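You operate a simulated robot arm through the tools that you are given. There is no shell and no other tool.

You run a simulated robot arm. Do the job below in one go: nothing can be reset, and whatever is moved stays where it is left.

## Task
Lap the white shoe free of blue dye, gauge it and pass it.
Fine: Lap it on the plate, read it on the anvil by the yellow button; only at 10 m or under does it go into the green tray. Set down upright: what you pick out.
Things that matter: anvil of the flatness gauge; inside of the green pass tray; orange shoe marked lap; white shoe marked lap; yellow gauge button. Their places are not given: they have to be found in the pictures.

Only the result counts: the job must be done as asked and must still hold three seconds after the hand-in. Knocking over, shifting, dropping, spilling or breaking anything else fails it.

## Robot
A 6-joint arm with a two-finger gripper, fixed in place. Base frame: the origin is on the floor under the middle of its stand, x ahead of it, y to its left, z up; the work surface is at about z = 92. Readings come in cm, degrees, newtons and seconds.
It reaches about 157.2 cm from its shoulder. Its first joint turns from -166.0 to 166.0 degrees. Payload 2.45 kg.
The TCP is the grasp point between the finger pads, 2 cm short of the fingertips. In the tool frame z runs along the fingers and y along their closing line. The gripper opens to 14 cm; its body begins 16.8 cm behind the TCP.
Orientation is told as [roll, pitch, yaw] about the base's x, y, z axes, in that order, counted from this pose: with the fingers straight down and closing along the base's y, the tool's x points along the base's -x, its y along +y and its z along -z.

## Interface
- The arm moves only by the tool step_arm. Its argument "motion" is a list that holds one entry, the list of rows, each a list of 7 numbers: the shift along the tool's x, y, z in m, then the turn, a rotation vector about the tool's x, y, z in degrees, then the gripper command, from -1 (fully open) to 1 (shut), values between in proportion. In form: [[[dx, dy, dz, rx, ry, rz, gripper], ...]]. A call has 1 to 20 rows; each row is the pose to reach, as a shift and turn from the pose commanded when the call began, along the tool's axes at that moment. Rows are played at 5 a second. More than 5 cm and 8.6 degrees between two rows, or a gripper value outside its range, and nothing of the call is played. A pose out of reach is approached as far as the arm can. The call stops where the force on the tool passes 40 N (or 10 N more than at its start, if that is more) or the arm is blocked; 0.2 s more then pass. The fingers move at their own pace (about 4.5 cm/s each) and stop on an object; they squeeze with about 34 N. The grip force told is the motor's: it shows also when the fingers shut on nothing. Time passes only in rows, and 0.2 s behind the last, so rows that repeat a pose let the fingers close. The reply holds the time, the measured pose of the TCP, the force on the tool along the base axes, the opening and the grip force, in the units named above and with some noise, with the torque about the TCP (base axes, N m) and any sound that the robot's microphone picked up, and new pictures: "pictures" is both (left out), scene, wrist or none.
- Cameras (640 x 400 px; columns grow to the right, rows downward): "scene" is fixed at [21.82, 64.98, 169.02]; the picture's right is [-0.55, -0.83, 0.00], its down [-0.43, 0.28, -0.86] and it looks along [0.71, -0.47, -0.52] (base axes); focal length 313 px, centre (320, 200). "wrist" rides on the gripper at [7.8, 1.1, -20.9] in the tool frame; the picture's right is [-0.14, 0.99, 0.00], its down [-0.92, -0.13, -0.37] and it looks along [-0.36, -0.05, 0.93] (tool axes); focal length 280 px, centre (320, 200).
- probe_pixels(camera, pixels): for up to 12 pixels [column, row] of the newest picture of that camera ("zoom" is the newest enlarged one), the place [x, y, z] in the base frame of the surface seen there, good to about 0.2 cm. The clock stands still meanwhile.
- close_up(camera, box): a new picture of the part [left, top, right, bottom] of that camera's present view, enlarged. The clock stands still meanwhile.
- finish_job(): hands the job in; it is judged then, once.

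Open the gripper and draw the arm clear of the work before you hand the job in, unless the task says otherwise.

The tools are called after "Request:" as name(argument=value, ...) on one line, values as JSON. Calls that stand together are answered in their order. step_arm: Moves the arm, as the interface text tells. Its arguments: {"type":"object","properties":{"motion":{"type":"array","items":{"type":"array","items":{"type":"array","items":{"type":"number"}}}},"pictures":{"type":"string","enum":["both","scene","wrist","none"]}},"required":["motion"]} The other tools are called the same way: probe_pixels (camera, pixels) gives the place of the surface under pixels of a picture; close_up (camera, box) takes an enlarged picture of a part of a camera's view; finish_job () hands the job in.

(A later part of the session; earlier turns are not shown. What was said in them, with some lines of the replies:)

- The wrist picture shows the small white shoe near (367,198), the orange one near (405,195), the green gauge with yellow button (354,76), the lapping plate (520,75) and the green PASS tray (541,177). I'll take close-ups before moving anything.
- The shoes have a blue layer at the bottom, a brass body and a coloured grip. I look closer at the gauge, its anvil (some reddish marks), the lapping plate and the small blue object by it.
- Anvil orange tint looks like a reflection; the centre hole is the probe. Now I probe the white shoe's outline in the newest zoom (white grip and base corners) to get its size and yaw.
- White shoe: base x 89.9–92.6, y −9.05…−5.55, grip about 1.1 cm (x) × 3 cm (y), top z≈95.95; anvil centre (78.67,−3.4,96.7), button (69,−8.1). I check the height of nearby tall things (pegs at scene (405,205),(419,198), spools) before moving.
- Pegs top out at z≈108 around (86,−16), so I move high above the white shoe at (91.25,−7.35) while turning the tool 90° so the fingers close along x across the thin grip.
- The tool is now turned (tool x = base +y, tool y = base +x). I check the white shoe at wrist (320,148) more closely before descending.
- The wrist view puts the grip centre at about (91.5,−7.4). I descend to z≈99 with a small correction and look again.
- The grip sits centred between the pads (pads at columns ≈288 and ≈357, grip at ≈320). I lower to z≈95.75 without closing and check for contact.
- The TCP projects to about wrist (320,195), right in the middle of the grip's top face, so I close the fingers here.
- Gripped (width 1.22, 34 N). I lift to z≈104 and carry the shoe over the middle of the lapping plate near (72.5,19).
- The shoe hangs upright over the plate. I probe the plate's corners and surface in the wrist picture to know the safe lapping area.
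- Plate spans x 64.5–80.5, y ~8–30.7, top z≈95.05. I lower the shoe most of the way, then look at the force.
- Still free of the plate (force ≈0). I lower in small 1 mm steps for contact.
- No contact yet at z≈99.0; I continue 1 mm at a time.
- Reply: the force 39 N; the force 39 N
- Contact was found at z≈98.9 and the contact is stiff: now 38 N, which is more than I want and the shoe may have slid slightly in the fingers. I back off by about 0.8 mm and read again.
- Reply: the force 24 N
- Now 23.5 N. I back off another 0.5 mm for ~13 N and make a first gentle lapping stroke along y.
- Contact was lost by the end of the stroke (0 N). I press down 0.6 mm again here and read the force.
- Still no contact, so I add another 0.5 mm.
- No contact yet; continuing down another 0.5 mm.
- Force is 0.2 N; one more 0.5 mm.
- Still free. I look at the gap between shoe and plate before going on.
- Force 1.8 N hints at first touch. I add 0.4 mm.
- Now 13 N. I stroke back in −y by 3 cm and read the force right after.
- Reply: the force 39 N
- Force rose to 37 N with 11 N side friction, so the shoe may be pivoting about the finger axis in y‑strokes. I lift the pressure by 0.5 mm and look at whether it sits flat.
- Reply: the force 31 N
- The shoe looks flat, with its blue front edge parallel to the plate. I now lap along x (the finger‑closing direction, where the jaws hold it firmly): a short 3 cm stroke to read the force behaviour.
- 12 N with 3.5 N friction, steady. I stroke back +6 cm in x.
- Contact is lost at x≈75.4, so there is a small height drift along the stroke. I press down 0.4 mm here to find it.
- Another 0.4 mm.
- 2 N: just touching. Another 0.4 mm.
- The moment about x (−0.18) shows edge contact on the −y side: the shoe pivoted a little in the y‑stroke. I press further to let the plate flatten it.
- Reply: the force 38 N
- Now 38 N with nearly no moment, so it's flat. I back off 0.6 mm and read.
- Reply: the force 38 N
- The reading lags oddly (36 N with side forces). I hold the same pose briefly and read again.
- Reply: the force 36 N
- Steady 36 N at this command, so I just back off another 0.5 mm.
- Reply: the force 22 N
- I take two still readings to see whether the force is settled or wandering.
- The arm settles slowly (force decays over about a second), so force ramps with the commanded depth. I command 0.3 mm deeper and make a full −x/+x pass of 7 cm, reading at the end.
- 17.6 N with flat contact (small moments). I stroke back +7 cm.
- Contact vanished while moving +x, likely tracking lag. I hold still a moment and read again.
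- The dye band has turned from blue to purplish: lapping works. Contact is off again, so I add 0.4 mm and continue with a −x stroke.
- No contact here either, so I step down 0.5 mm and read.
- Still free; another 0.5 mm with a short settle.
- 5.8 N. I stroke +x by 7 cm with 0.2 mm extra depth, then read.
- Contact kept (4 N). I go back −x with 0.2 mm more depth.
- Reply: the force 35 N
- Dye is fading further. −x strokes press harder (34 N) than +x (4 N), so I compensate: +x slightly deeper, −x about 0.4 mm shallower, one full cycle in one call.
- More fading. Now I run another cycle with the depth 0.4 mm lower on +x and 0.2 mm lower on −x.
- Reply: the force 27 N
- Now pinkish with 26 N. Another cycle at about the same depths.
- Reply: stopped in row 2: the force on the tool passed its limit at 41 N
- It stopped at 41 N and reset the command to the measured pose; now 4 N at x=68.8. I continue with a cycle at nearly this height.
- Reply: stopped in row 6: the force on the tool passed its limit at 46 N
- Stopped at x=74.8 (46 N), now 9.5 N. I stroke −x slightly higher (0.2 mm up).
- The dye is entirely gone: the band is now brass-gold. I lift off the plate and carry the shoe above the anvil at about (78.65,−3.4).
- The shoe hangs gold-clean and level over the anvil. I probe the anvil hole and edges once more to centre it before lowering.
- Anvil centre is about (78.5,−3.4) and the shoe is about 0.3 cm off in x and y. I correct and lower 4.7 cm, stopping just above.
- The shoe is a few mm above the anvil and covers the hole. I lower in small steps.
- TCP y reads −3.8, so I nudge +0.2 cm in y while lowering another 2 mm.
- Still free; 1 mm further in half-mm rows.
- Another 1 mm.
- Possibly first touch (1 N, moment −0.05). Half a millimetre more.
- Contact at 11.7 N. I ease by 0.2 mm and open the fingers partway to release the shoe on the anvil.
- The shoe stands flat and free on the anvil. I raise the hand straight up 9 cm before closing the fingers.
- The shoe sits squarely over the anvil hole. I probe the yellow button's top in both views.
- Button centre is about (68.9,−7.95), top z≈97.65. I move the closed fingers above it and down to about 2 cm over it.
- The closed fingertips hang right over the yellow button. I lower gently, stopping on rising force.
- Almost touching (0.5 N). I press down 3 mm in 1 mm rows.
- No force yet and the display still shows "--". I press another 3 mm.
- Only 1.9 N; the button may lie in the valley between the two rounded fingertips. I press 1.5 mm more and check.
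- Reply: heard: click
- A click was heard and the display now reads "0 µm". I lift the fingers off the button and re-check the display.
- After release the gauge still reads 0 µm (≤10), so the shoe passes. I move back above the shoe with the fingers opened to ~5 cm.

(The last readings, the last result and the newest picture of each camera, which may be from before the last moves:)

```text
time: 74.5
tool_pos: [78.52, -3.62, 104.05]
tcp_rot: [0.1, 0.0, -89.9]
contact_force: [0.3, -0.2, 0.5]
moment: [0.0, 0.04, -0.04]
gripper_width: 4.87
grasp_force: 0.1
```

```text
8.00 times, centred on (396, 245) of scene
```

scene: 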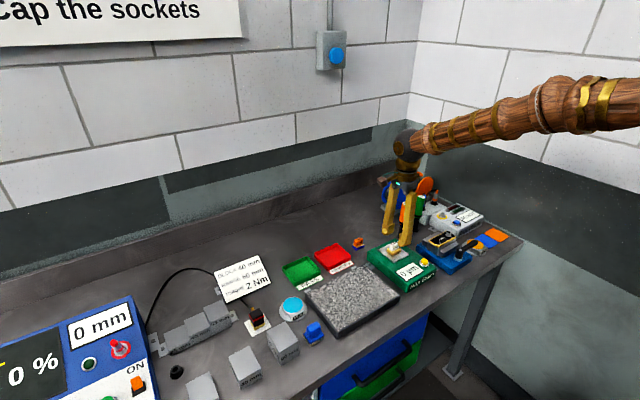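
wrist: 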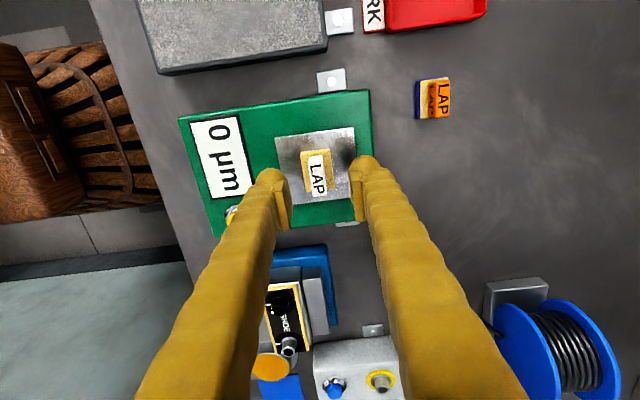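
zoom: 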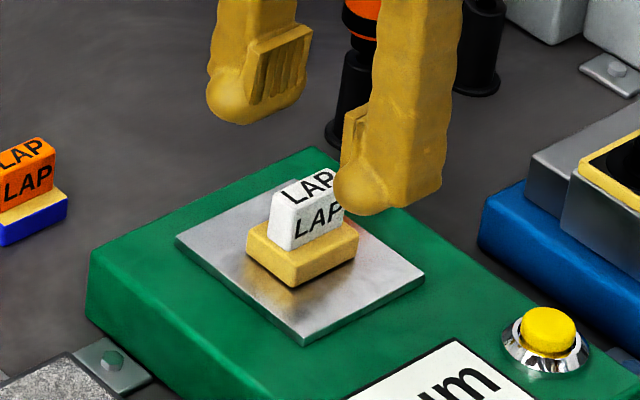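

Well aligned above the shoe. I lower 3.65 cm with the fingers open and check the force.

Request:
step_arm(motion=[[[0, 0, 0.012, 0, 0, 0, 0.3], [0, 0, 0.024, 0, 0, 0, 0.3], [0, 0, 0.032, 0, 0, 0, 0.3], [0, 0, 0.0365, 0, 0, 0, 0.3], [0, 0, 0.0365, 0, 0, 0, 0.3]]])

Request:
close_up(camera="wrist", box=[240, 120, 400, 220])

```text
time: 75.7
tool_pos: [78.58, -3.52, 100.42]
tcp_rot: [0.0, 0.0, -89.9]
contact_force: [0.1, -0.3, -0.6]
moment: [-0.02, 0.02, 0.03]
gripper_width: 4.89
grasp_force: 0.1
```

scene: 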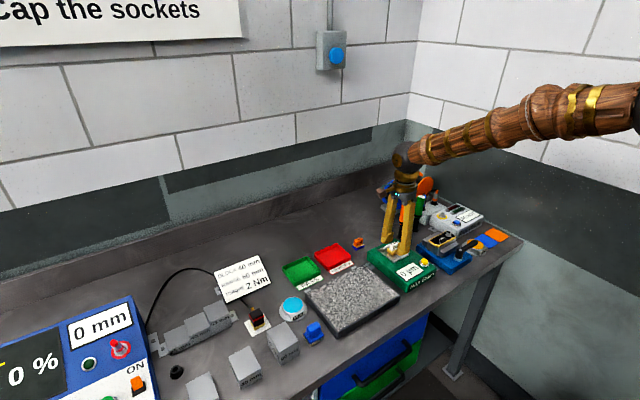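
wrist: 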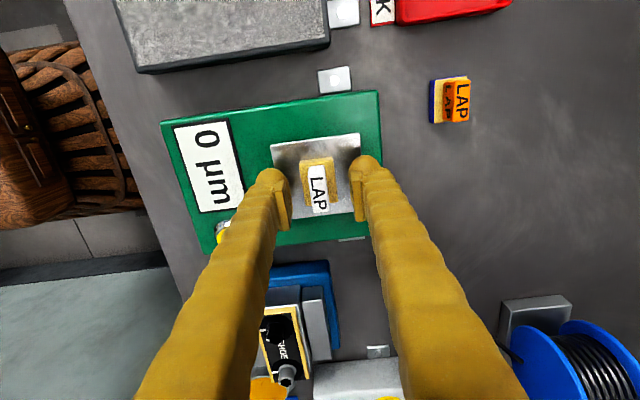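

```text
4.00 times, centred on (320, 170) of wrist
```

zoom: 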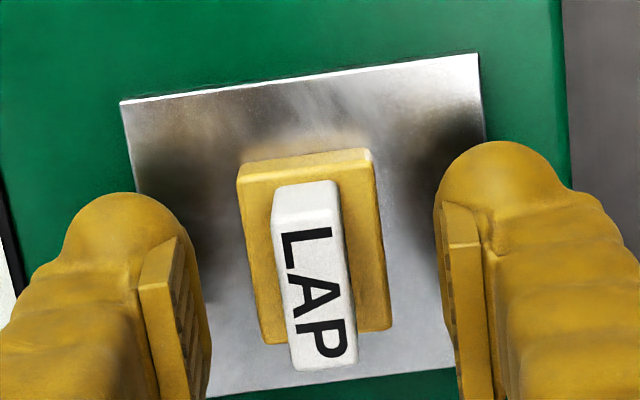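

The grip is centred between the pads with no contact. I close the fingers and then lift 6 cm.

Request:
step_arm(motion=[[[0, 0, 0, 0, 0, 0, 0.6], [0, 0, 0, 0, 0, 0, 0.8], [0, 0, 0, 0, 0, 0, 1], [0, 0, 0, 0, 0, 0, 1], [0, 0, 0, 0, 0, 0, 1], [0, 0, -0.005, 0, 0, 0, 1], [0, 0, -0.02, 0, 0, 0, 1], [0, 0, -0.04, 0, 0, 0, 1], [0, 0, -0.055, 0, 0, 0, 1], [0, 0, -0.06, 0, 0, 0, 1], [0, 0, -0.06, 0, 0, 0, 1]]])

Request:
close_up(camera="scene", box=[356, 210, 436, 260])

```text
time: 78.1
tool_pos: [78.41, -3.55, 106.55]
tcp_rot: [-0.1, 0.0, -89.8]
contact_force: [0.0, -0.3, 0.0]
moment: [-0.02, 0.0, 0.0]
gripper_width: 1.23
grasp_force: 34.0
```

scene: 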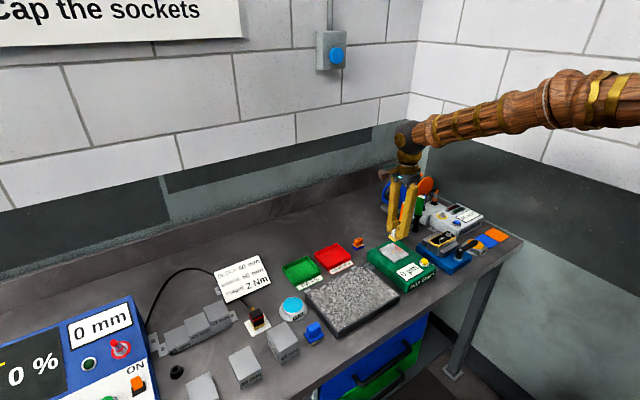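
wrist: 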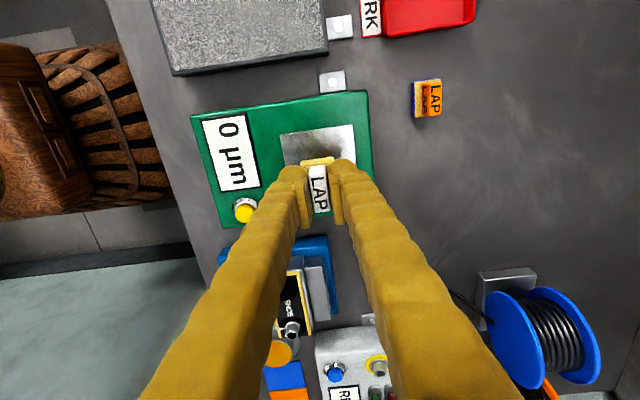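

```text
8.00 times, centred on (396, 235) of scene
```

zoom: 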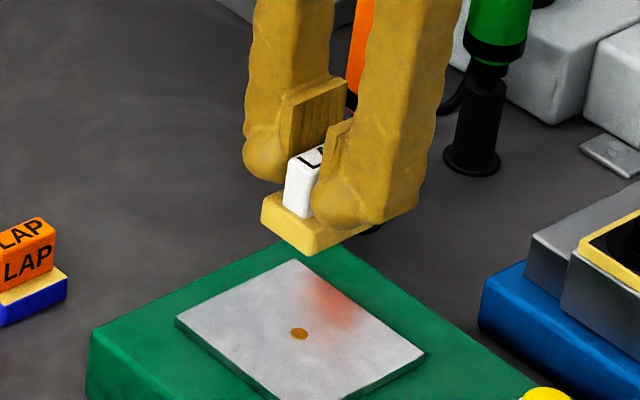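

The shoe is held cleanly and the display still reads 0 µm. I carry it over the green PASS tray near (91.2,26.3).

Request:
step_arm(motion=[[[0.012, 0.005, 0, 0, 0, 0, 1], [0.035, 0.015, 0, 0, 0, 0, 1], [0.065, 0.028, 0, 0, 0, 0, 1], [0.1, 0.0425, 0, 0, 0, 0, 1], [0.135, 0.0575, 0, 0, 0, 0, 1], [0.17, 0.072, 0, 0, 0, 0, 1], [0.205, 0.087, 0, 0, 0, 0, 1], [0.24, 0.102, 0, 0, 0, 0, 1], [0.27, 0.115, 0, 0, 0, 0, 1], [0.29, 0.1235, 0, 0, 0, 0, 1], [0.2985, 0.127, 0, 0, 0, 0, 1], [0.2985, 0.127, 0, 0, 0, 0, 1], [0.2985, 0.127, 0, 0, 0, 0, 1]]])

Request:
close_up(camera="scene", box=[260, 220, 356, 280])

Request:
close_up(camera="wrist", box=[200, 80, 440, 230])

```text
time: 80.9
tool_pos: [91.15, 26.28, 106.43]
tcp_rot: [0.0, 0.0, -90.0]
contact_force: [-0.5, -0.3, -0.3]
moment: [0.01, 0.01, 0.0]
gripper_width: 1.24
grasp_force: 34.4
```

scene: 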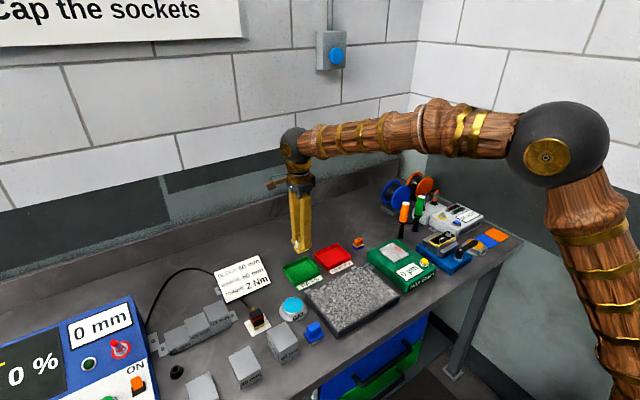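
wrist: 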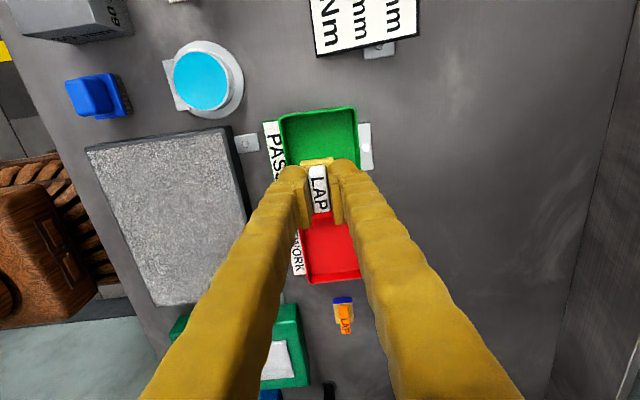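

```text
6.67 times, centred on (308, 250) of scene
```

zoom: 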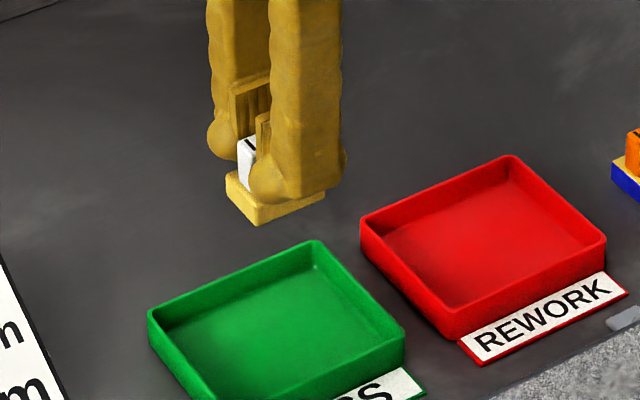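

```text
2.67 times, centred on (320, 155) of wrist
```

zoom: 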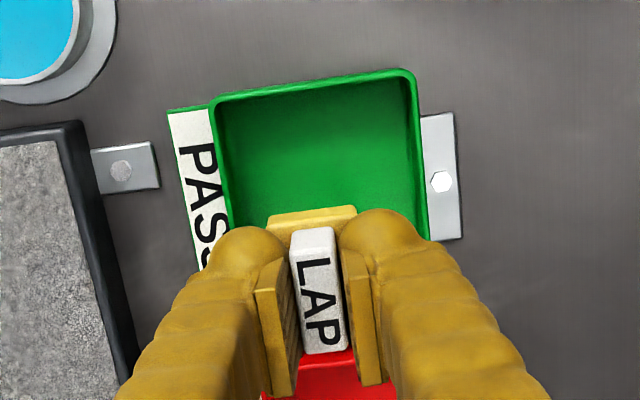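

I probe the tray rim corners and floor to centre the shoe inside.

Request:
probe_pixels(camera="zoom", pixels=[[216, 102], [408, 76], [232, 112], [400, 92], [320, 150], [228, 200], [424, 200]])

Request:
probe_pixels(camera="scene", pixels=[[282.8, 267.2], [307, 256.7], [320, 271], [301, 268], [308, 272], [292, 270], [306, 262]])

Request:
close_up(camera="scene", box=[264, 245, 344, 295])

```text
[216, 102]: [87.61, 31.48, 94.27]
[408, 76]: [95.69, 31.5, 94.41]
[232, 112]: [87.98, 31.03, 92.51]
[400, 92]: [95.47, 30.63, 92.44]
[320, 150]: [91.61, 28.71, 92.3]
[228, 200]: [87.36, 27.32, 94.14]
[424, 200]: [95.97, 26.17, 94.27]
```

```text
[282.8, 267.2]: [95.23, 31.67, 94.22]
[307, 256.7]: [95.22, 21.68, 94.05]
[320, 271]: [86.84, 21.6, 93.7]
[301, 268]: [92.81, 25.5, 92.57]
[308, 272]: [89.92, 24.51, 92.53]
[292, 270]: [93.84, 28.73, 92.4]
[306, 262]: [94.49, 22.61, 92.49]
```

```text
8.00 times, centred on (304, 270) of scene
```

zoom: 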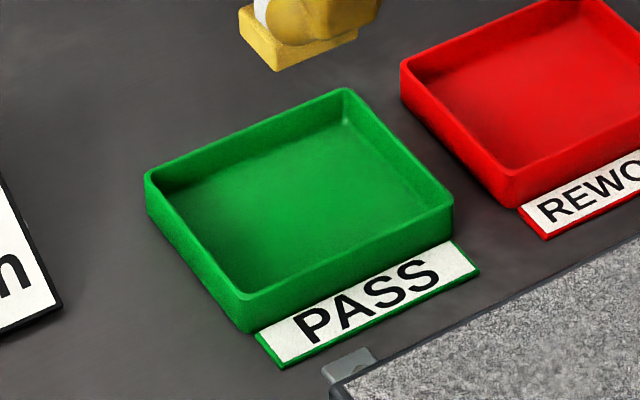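

Tray interior spans roughly x 87.3–95.3, y 21.9–31.4, floor z≈92.45, rim 94.2. I centre at (91.35,26.6) and lower 9.5 cm, staying just above the floor.

Request:
step_arm(motion=[[[0.003, 0.002, 0.01, 0, 0, 0, 1], [0.003, 0.002, 0.03, 0, 0, 0, 1], [0.003, 0.002, 0.05, 0, 0, 0, 1], [0.003, 0.002, 0.07, 0, 0, 0, 1], [0.003, 0.002, 0.085, 0, 0, 0, 1], [0.003, 0.002, 0.095, 0, 0, 0, 1], [0.003, 0.002, 0.095, 0, 0, 0, 1], [0.003, 0.002, 0.095, 0, 0, 0, 1]]])

Request:
close_up(camera="scene", box=[264, 240, 344, 290])

```text
time: 82.7
tool_pos: [91.31, 26.83, 96.87]
tcp_rot: [-0.1, 0.0, -90.0]
contact_force: [0.5, -0.6, 0.1]
moment: [0.03, -0.02, 0.01]
gripper_width: 1.22
grasp_force: 34.0
```

scene: 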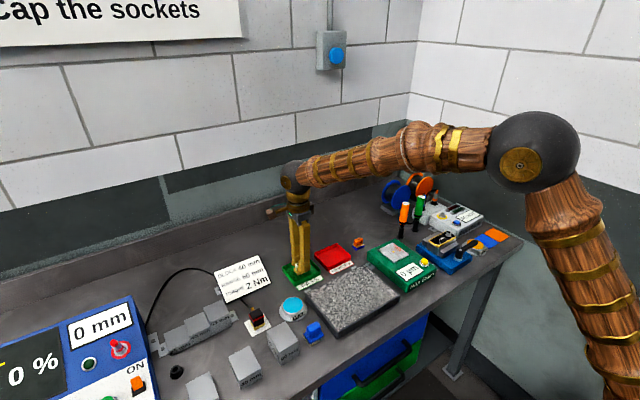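
wrist: 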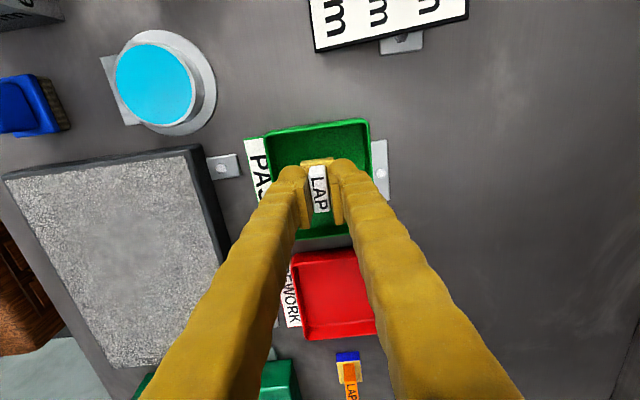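

```text
8.00 times, centred on (304, 265) of scene
```

zoom: 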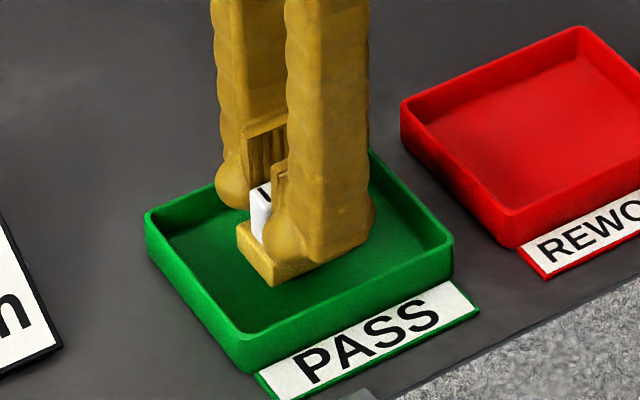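

The shoe is well inside the tray, a few mm above the floor. I lower in small steps until light contact.

Request:
step_arm(motion=[[[0, 0, 0.0015, 0, 0, 0, 1], [0, 0, 0.003, 0, 0, 0, 1], [0, 0, 0.004, 0, 0, 0, 1], [0, 0, 0.005, 0, 0, 0, 1], [0, 0, 0.005, 0, 0, 0, 1]]], pictures="none")

```text
time: 83.9
tool_pos: [91.32, 26.62, 96.44]
tcp_rot: [-0.1, 0.0, -90.0]
contact_force: [-0.4, 0.3, 0.0]
moment: [0.02, 0.04, -0.01]
gripper_width: 1.26
grasp_force: 33.5
```

No contact yet; another 1.5 mm.

Request:
step_arm(motion=[[[0, 0, 0.0007, 0, 0, 0, 1], [0, 0, 0.0015, 0, 0, 0, 1], [0, 0, 0.0015, 0, 0, 0, 1]]], pictures="none")

```text
time: 84.7
tool_pos: [91.26, 26.56, 96.21]
tcp_rot: [-0.1, -0.1, -89.9]
contact_force: [-0.3, -1.3, -0.5]
moment: [0.01, 0.01, 0.05]
gripper_width: 1.24
grasp_force: 34.1
```

Another 1 mm.

Request:
step_arm(motion=[[[0, 0, 0.0005, 0, 0, 0, 1], [0, 0, 0.001, 0, 0, 0, 1], [0, 0, 0.001, 0, 0, 0, 1]]], pictures="none")

```text
time: 85.5
tool_pos: [91.27, 26.58, 96.21]
tcp_rot: [-0.1, -0.2, -90.1]
contact_force: [-0.4, -1.3, -0.3]
moment: [0.0, -0.02, -0.01]
gripper_width: 1.25
grasp_force: 34.6
```

Still free; another 0.8 mm.

Request:
step_arm(motion=[[[0, 0, 0.0004, 0, 0, 0, 1], [0, 0, 0.0008, 0, 0, 0, 1], [0, 0, 0.0008, 0, 0, 0, 1]]], pictures="none")

```text
time: 86.3
tool_pos: [91.28, 26.71, 96.14]
tcp_rot: [0.0, 0.1, -89.9]
contact_force: [1.3, 3.0, 9.4]
moment: [0.1, -0.02, -0.02]
gripper_width: 1.25
grasp_force: 34.4
```

Contact at 9.4 N. I ease 0.2 mm and open the fingers only to about 3 cm, clear of the tray rim.

Request:
step_arm(motion=[[[0, 0, -0.0002, 0, 0, 0, 1], [0, 0, -0.0002, 0, 0, 0, 0.8], [0, 0, -0.0002, 0, 0, 0, 0.7], [0, 0, -0.0002, 0, 0, 0, 0.58], [0, 0, -0.0002, 0, 0, 0, 0.58], [0, 0, -0.0002, 0, 0, 0, 0.58]]])

Request:
close_up(camera="wrist", box=[240, 110, 400, 210])

Request:
close_up(camera="scene", box=[264, 240, 344, 290])

```text
time: 87.7
tool_pos: [91.22, 26.6, 96.11]
tcp_rot: [0.0, -0.2, -89.9]
contact_force: [0.0, -0.7, -0.1]
moment: [0.0, 0.02, -0.03]
gripper_width: 2.96
grasp_force: 0.0
```

scene: 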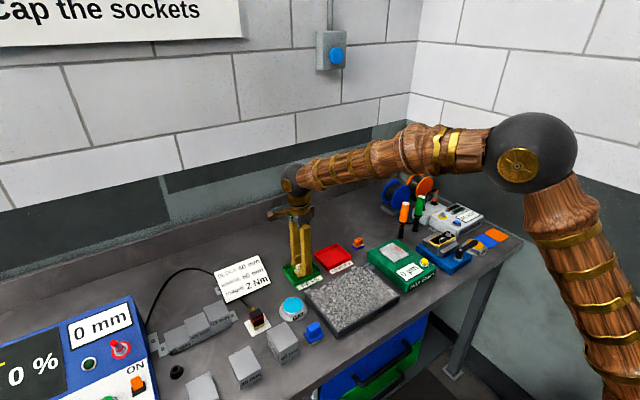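
wrist: 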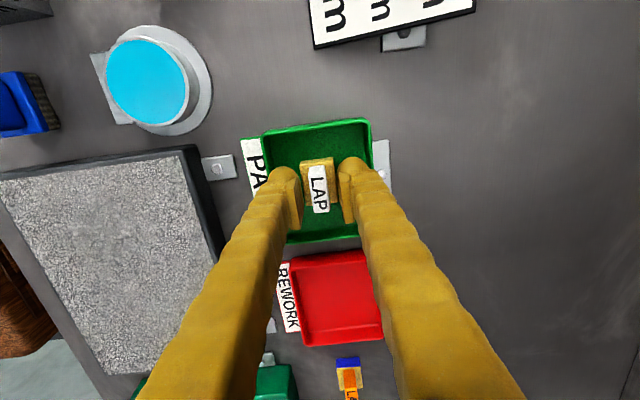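

```text
4.00 times, centred on (320, 160) of wrist
```

zoom: 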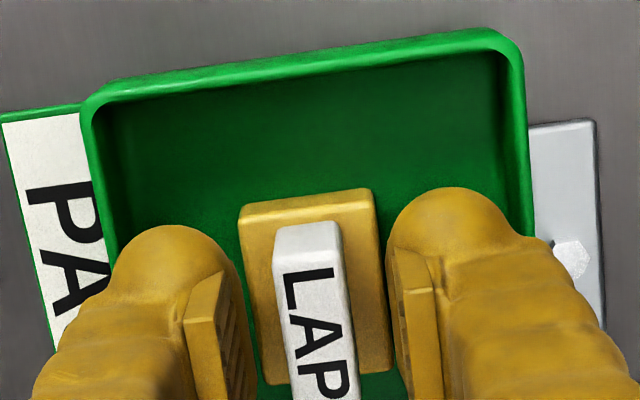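

```text
8.00 times, centred on (304, 265) of scene
```

zoom: 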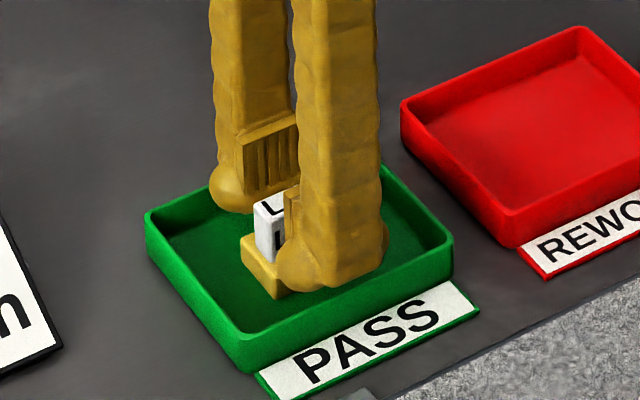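

The shoe stands upright on the tray floor, free of the fingers. I raise straight up well clear, then open fully.

Request:
step_arm(motion=[[[0, 0, -0.01, 0, 0, 0, 0.58], [0, 0, -0.025, 0, 0, 0, 0.58], [0, 0, -0.045, 0, 0, 0, 0.58], [0, 0, -0.07, 0, 0, 0, 0.58], [0, 0, -0.1, 0, 0, 0, 0.3], [0, 0, -0.14, 0, 0, 0, -0.2], [0, 0, -0.18, 0, 0, 0, -1], [0, 0, -0.22, 0, 0, 0, -1], [0, 0, -0.22, 0, 0, 0, -1], [0, 0, -0.22, 0, 0, 0, -1]]])

Request:
close_up(camera="scene", box=[264, 240, 344, 290])

Request:
close_up(camera="scene", box=[264, 200, 504, 350])

```text
time: 89.9
tool_pos: [91.19, 26.69, 117.69]
tcp_rot: [0.0, -0.1, -89.9]
contact_force: [-0.2, 0.7, -0.8]
moment: [-0.01, 0.01, 0.03]
gripper_width: 13.96
grasp_force: 0.1
```

scene: 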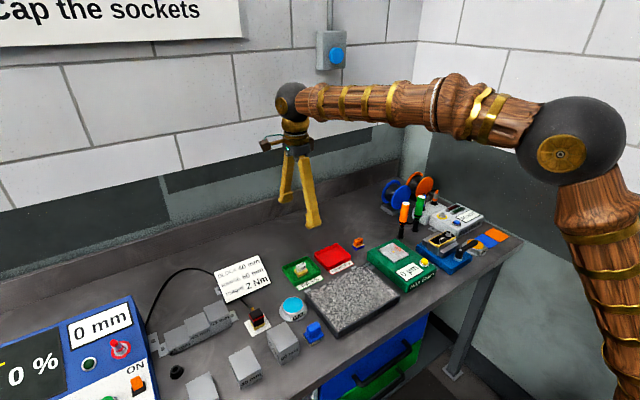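
wrist: 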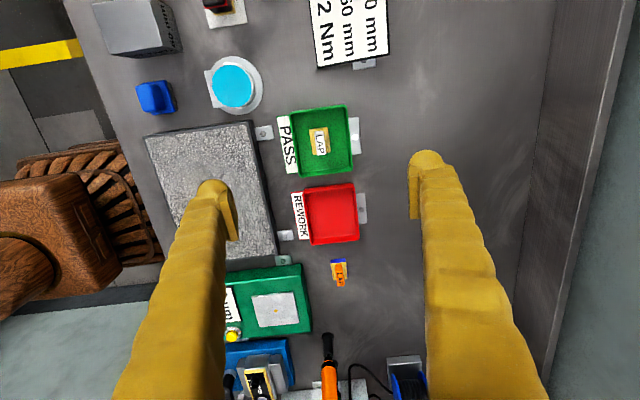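

```text
8.00 times, centred on (304, 265) of scene
```

zoom: 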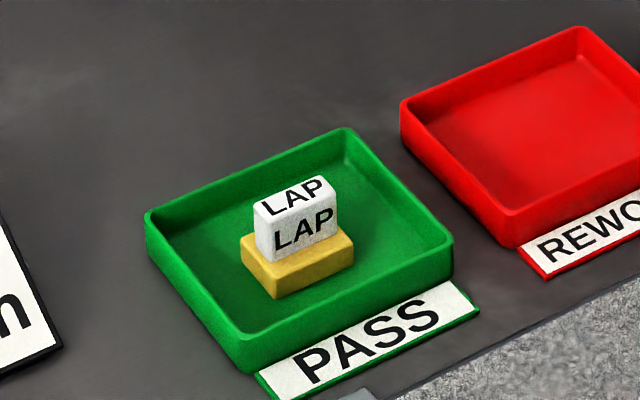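

```text
2.67 times, centred on (384, 275) of scene
```

zoom: 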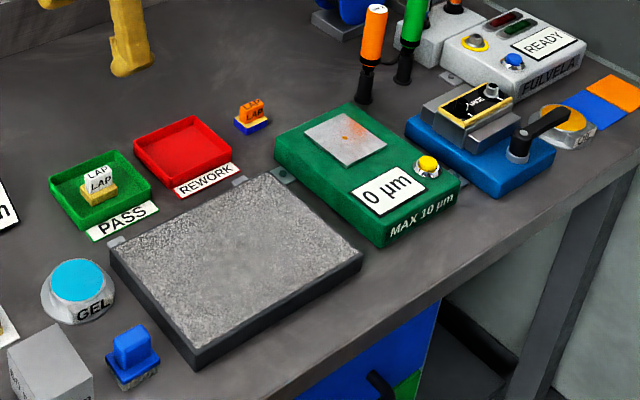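

The shoe stands upright in the PASS tray, the gauge reads 0 µm, and the orange shoe is untouched. One last close look from the wrist for any leftover blue.

Request:
close_up(camera="wrist", box=[272, 100, 368, 160])

```text
6.67 times, centred on (320, 130) of wrist
```

zoom: 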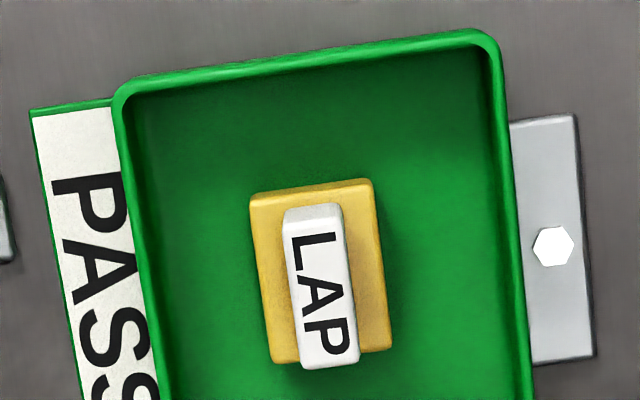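

No blue remains on the sides I can see, the shoe is flat and upright inside the PASS tray, and the gripper is open and clear. I hand the job in.

Request:
finish_job()

```text
The job is handed in.
```

The white shoe is lapped, gauged and standing upright in the green PASS tray. I have handed the job in but got no verdict back.

- **Lapping:** I rubbed it on the plate until the blue dye was gone. No blue shows on any side the cameras could see, but I did not view the sole itself.
- **Gauge:** With the shoe on the anvil, pressing the yellow button gave a click and a reading of 0 µm, within the 10 µm limit. The display still read 0 µm after I let go of the button.
- **Force:** Two lapping strokes went over the 40 N limit (41 N and 46 N) and stopped on their own. The shoe also slipped up a few millimetres in the fingers while lapping; neither left visible damage.
- **Everything else:** The orange shoe was not touched, and I saw nothing else moved. The gripper is open and clear of the work.
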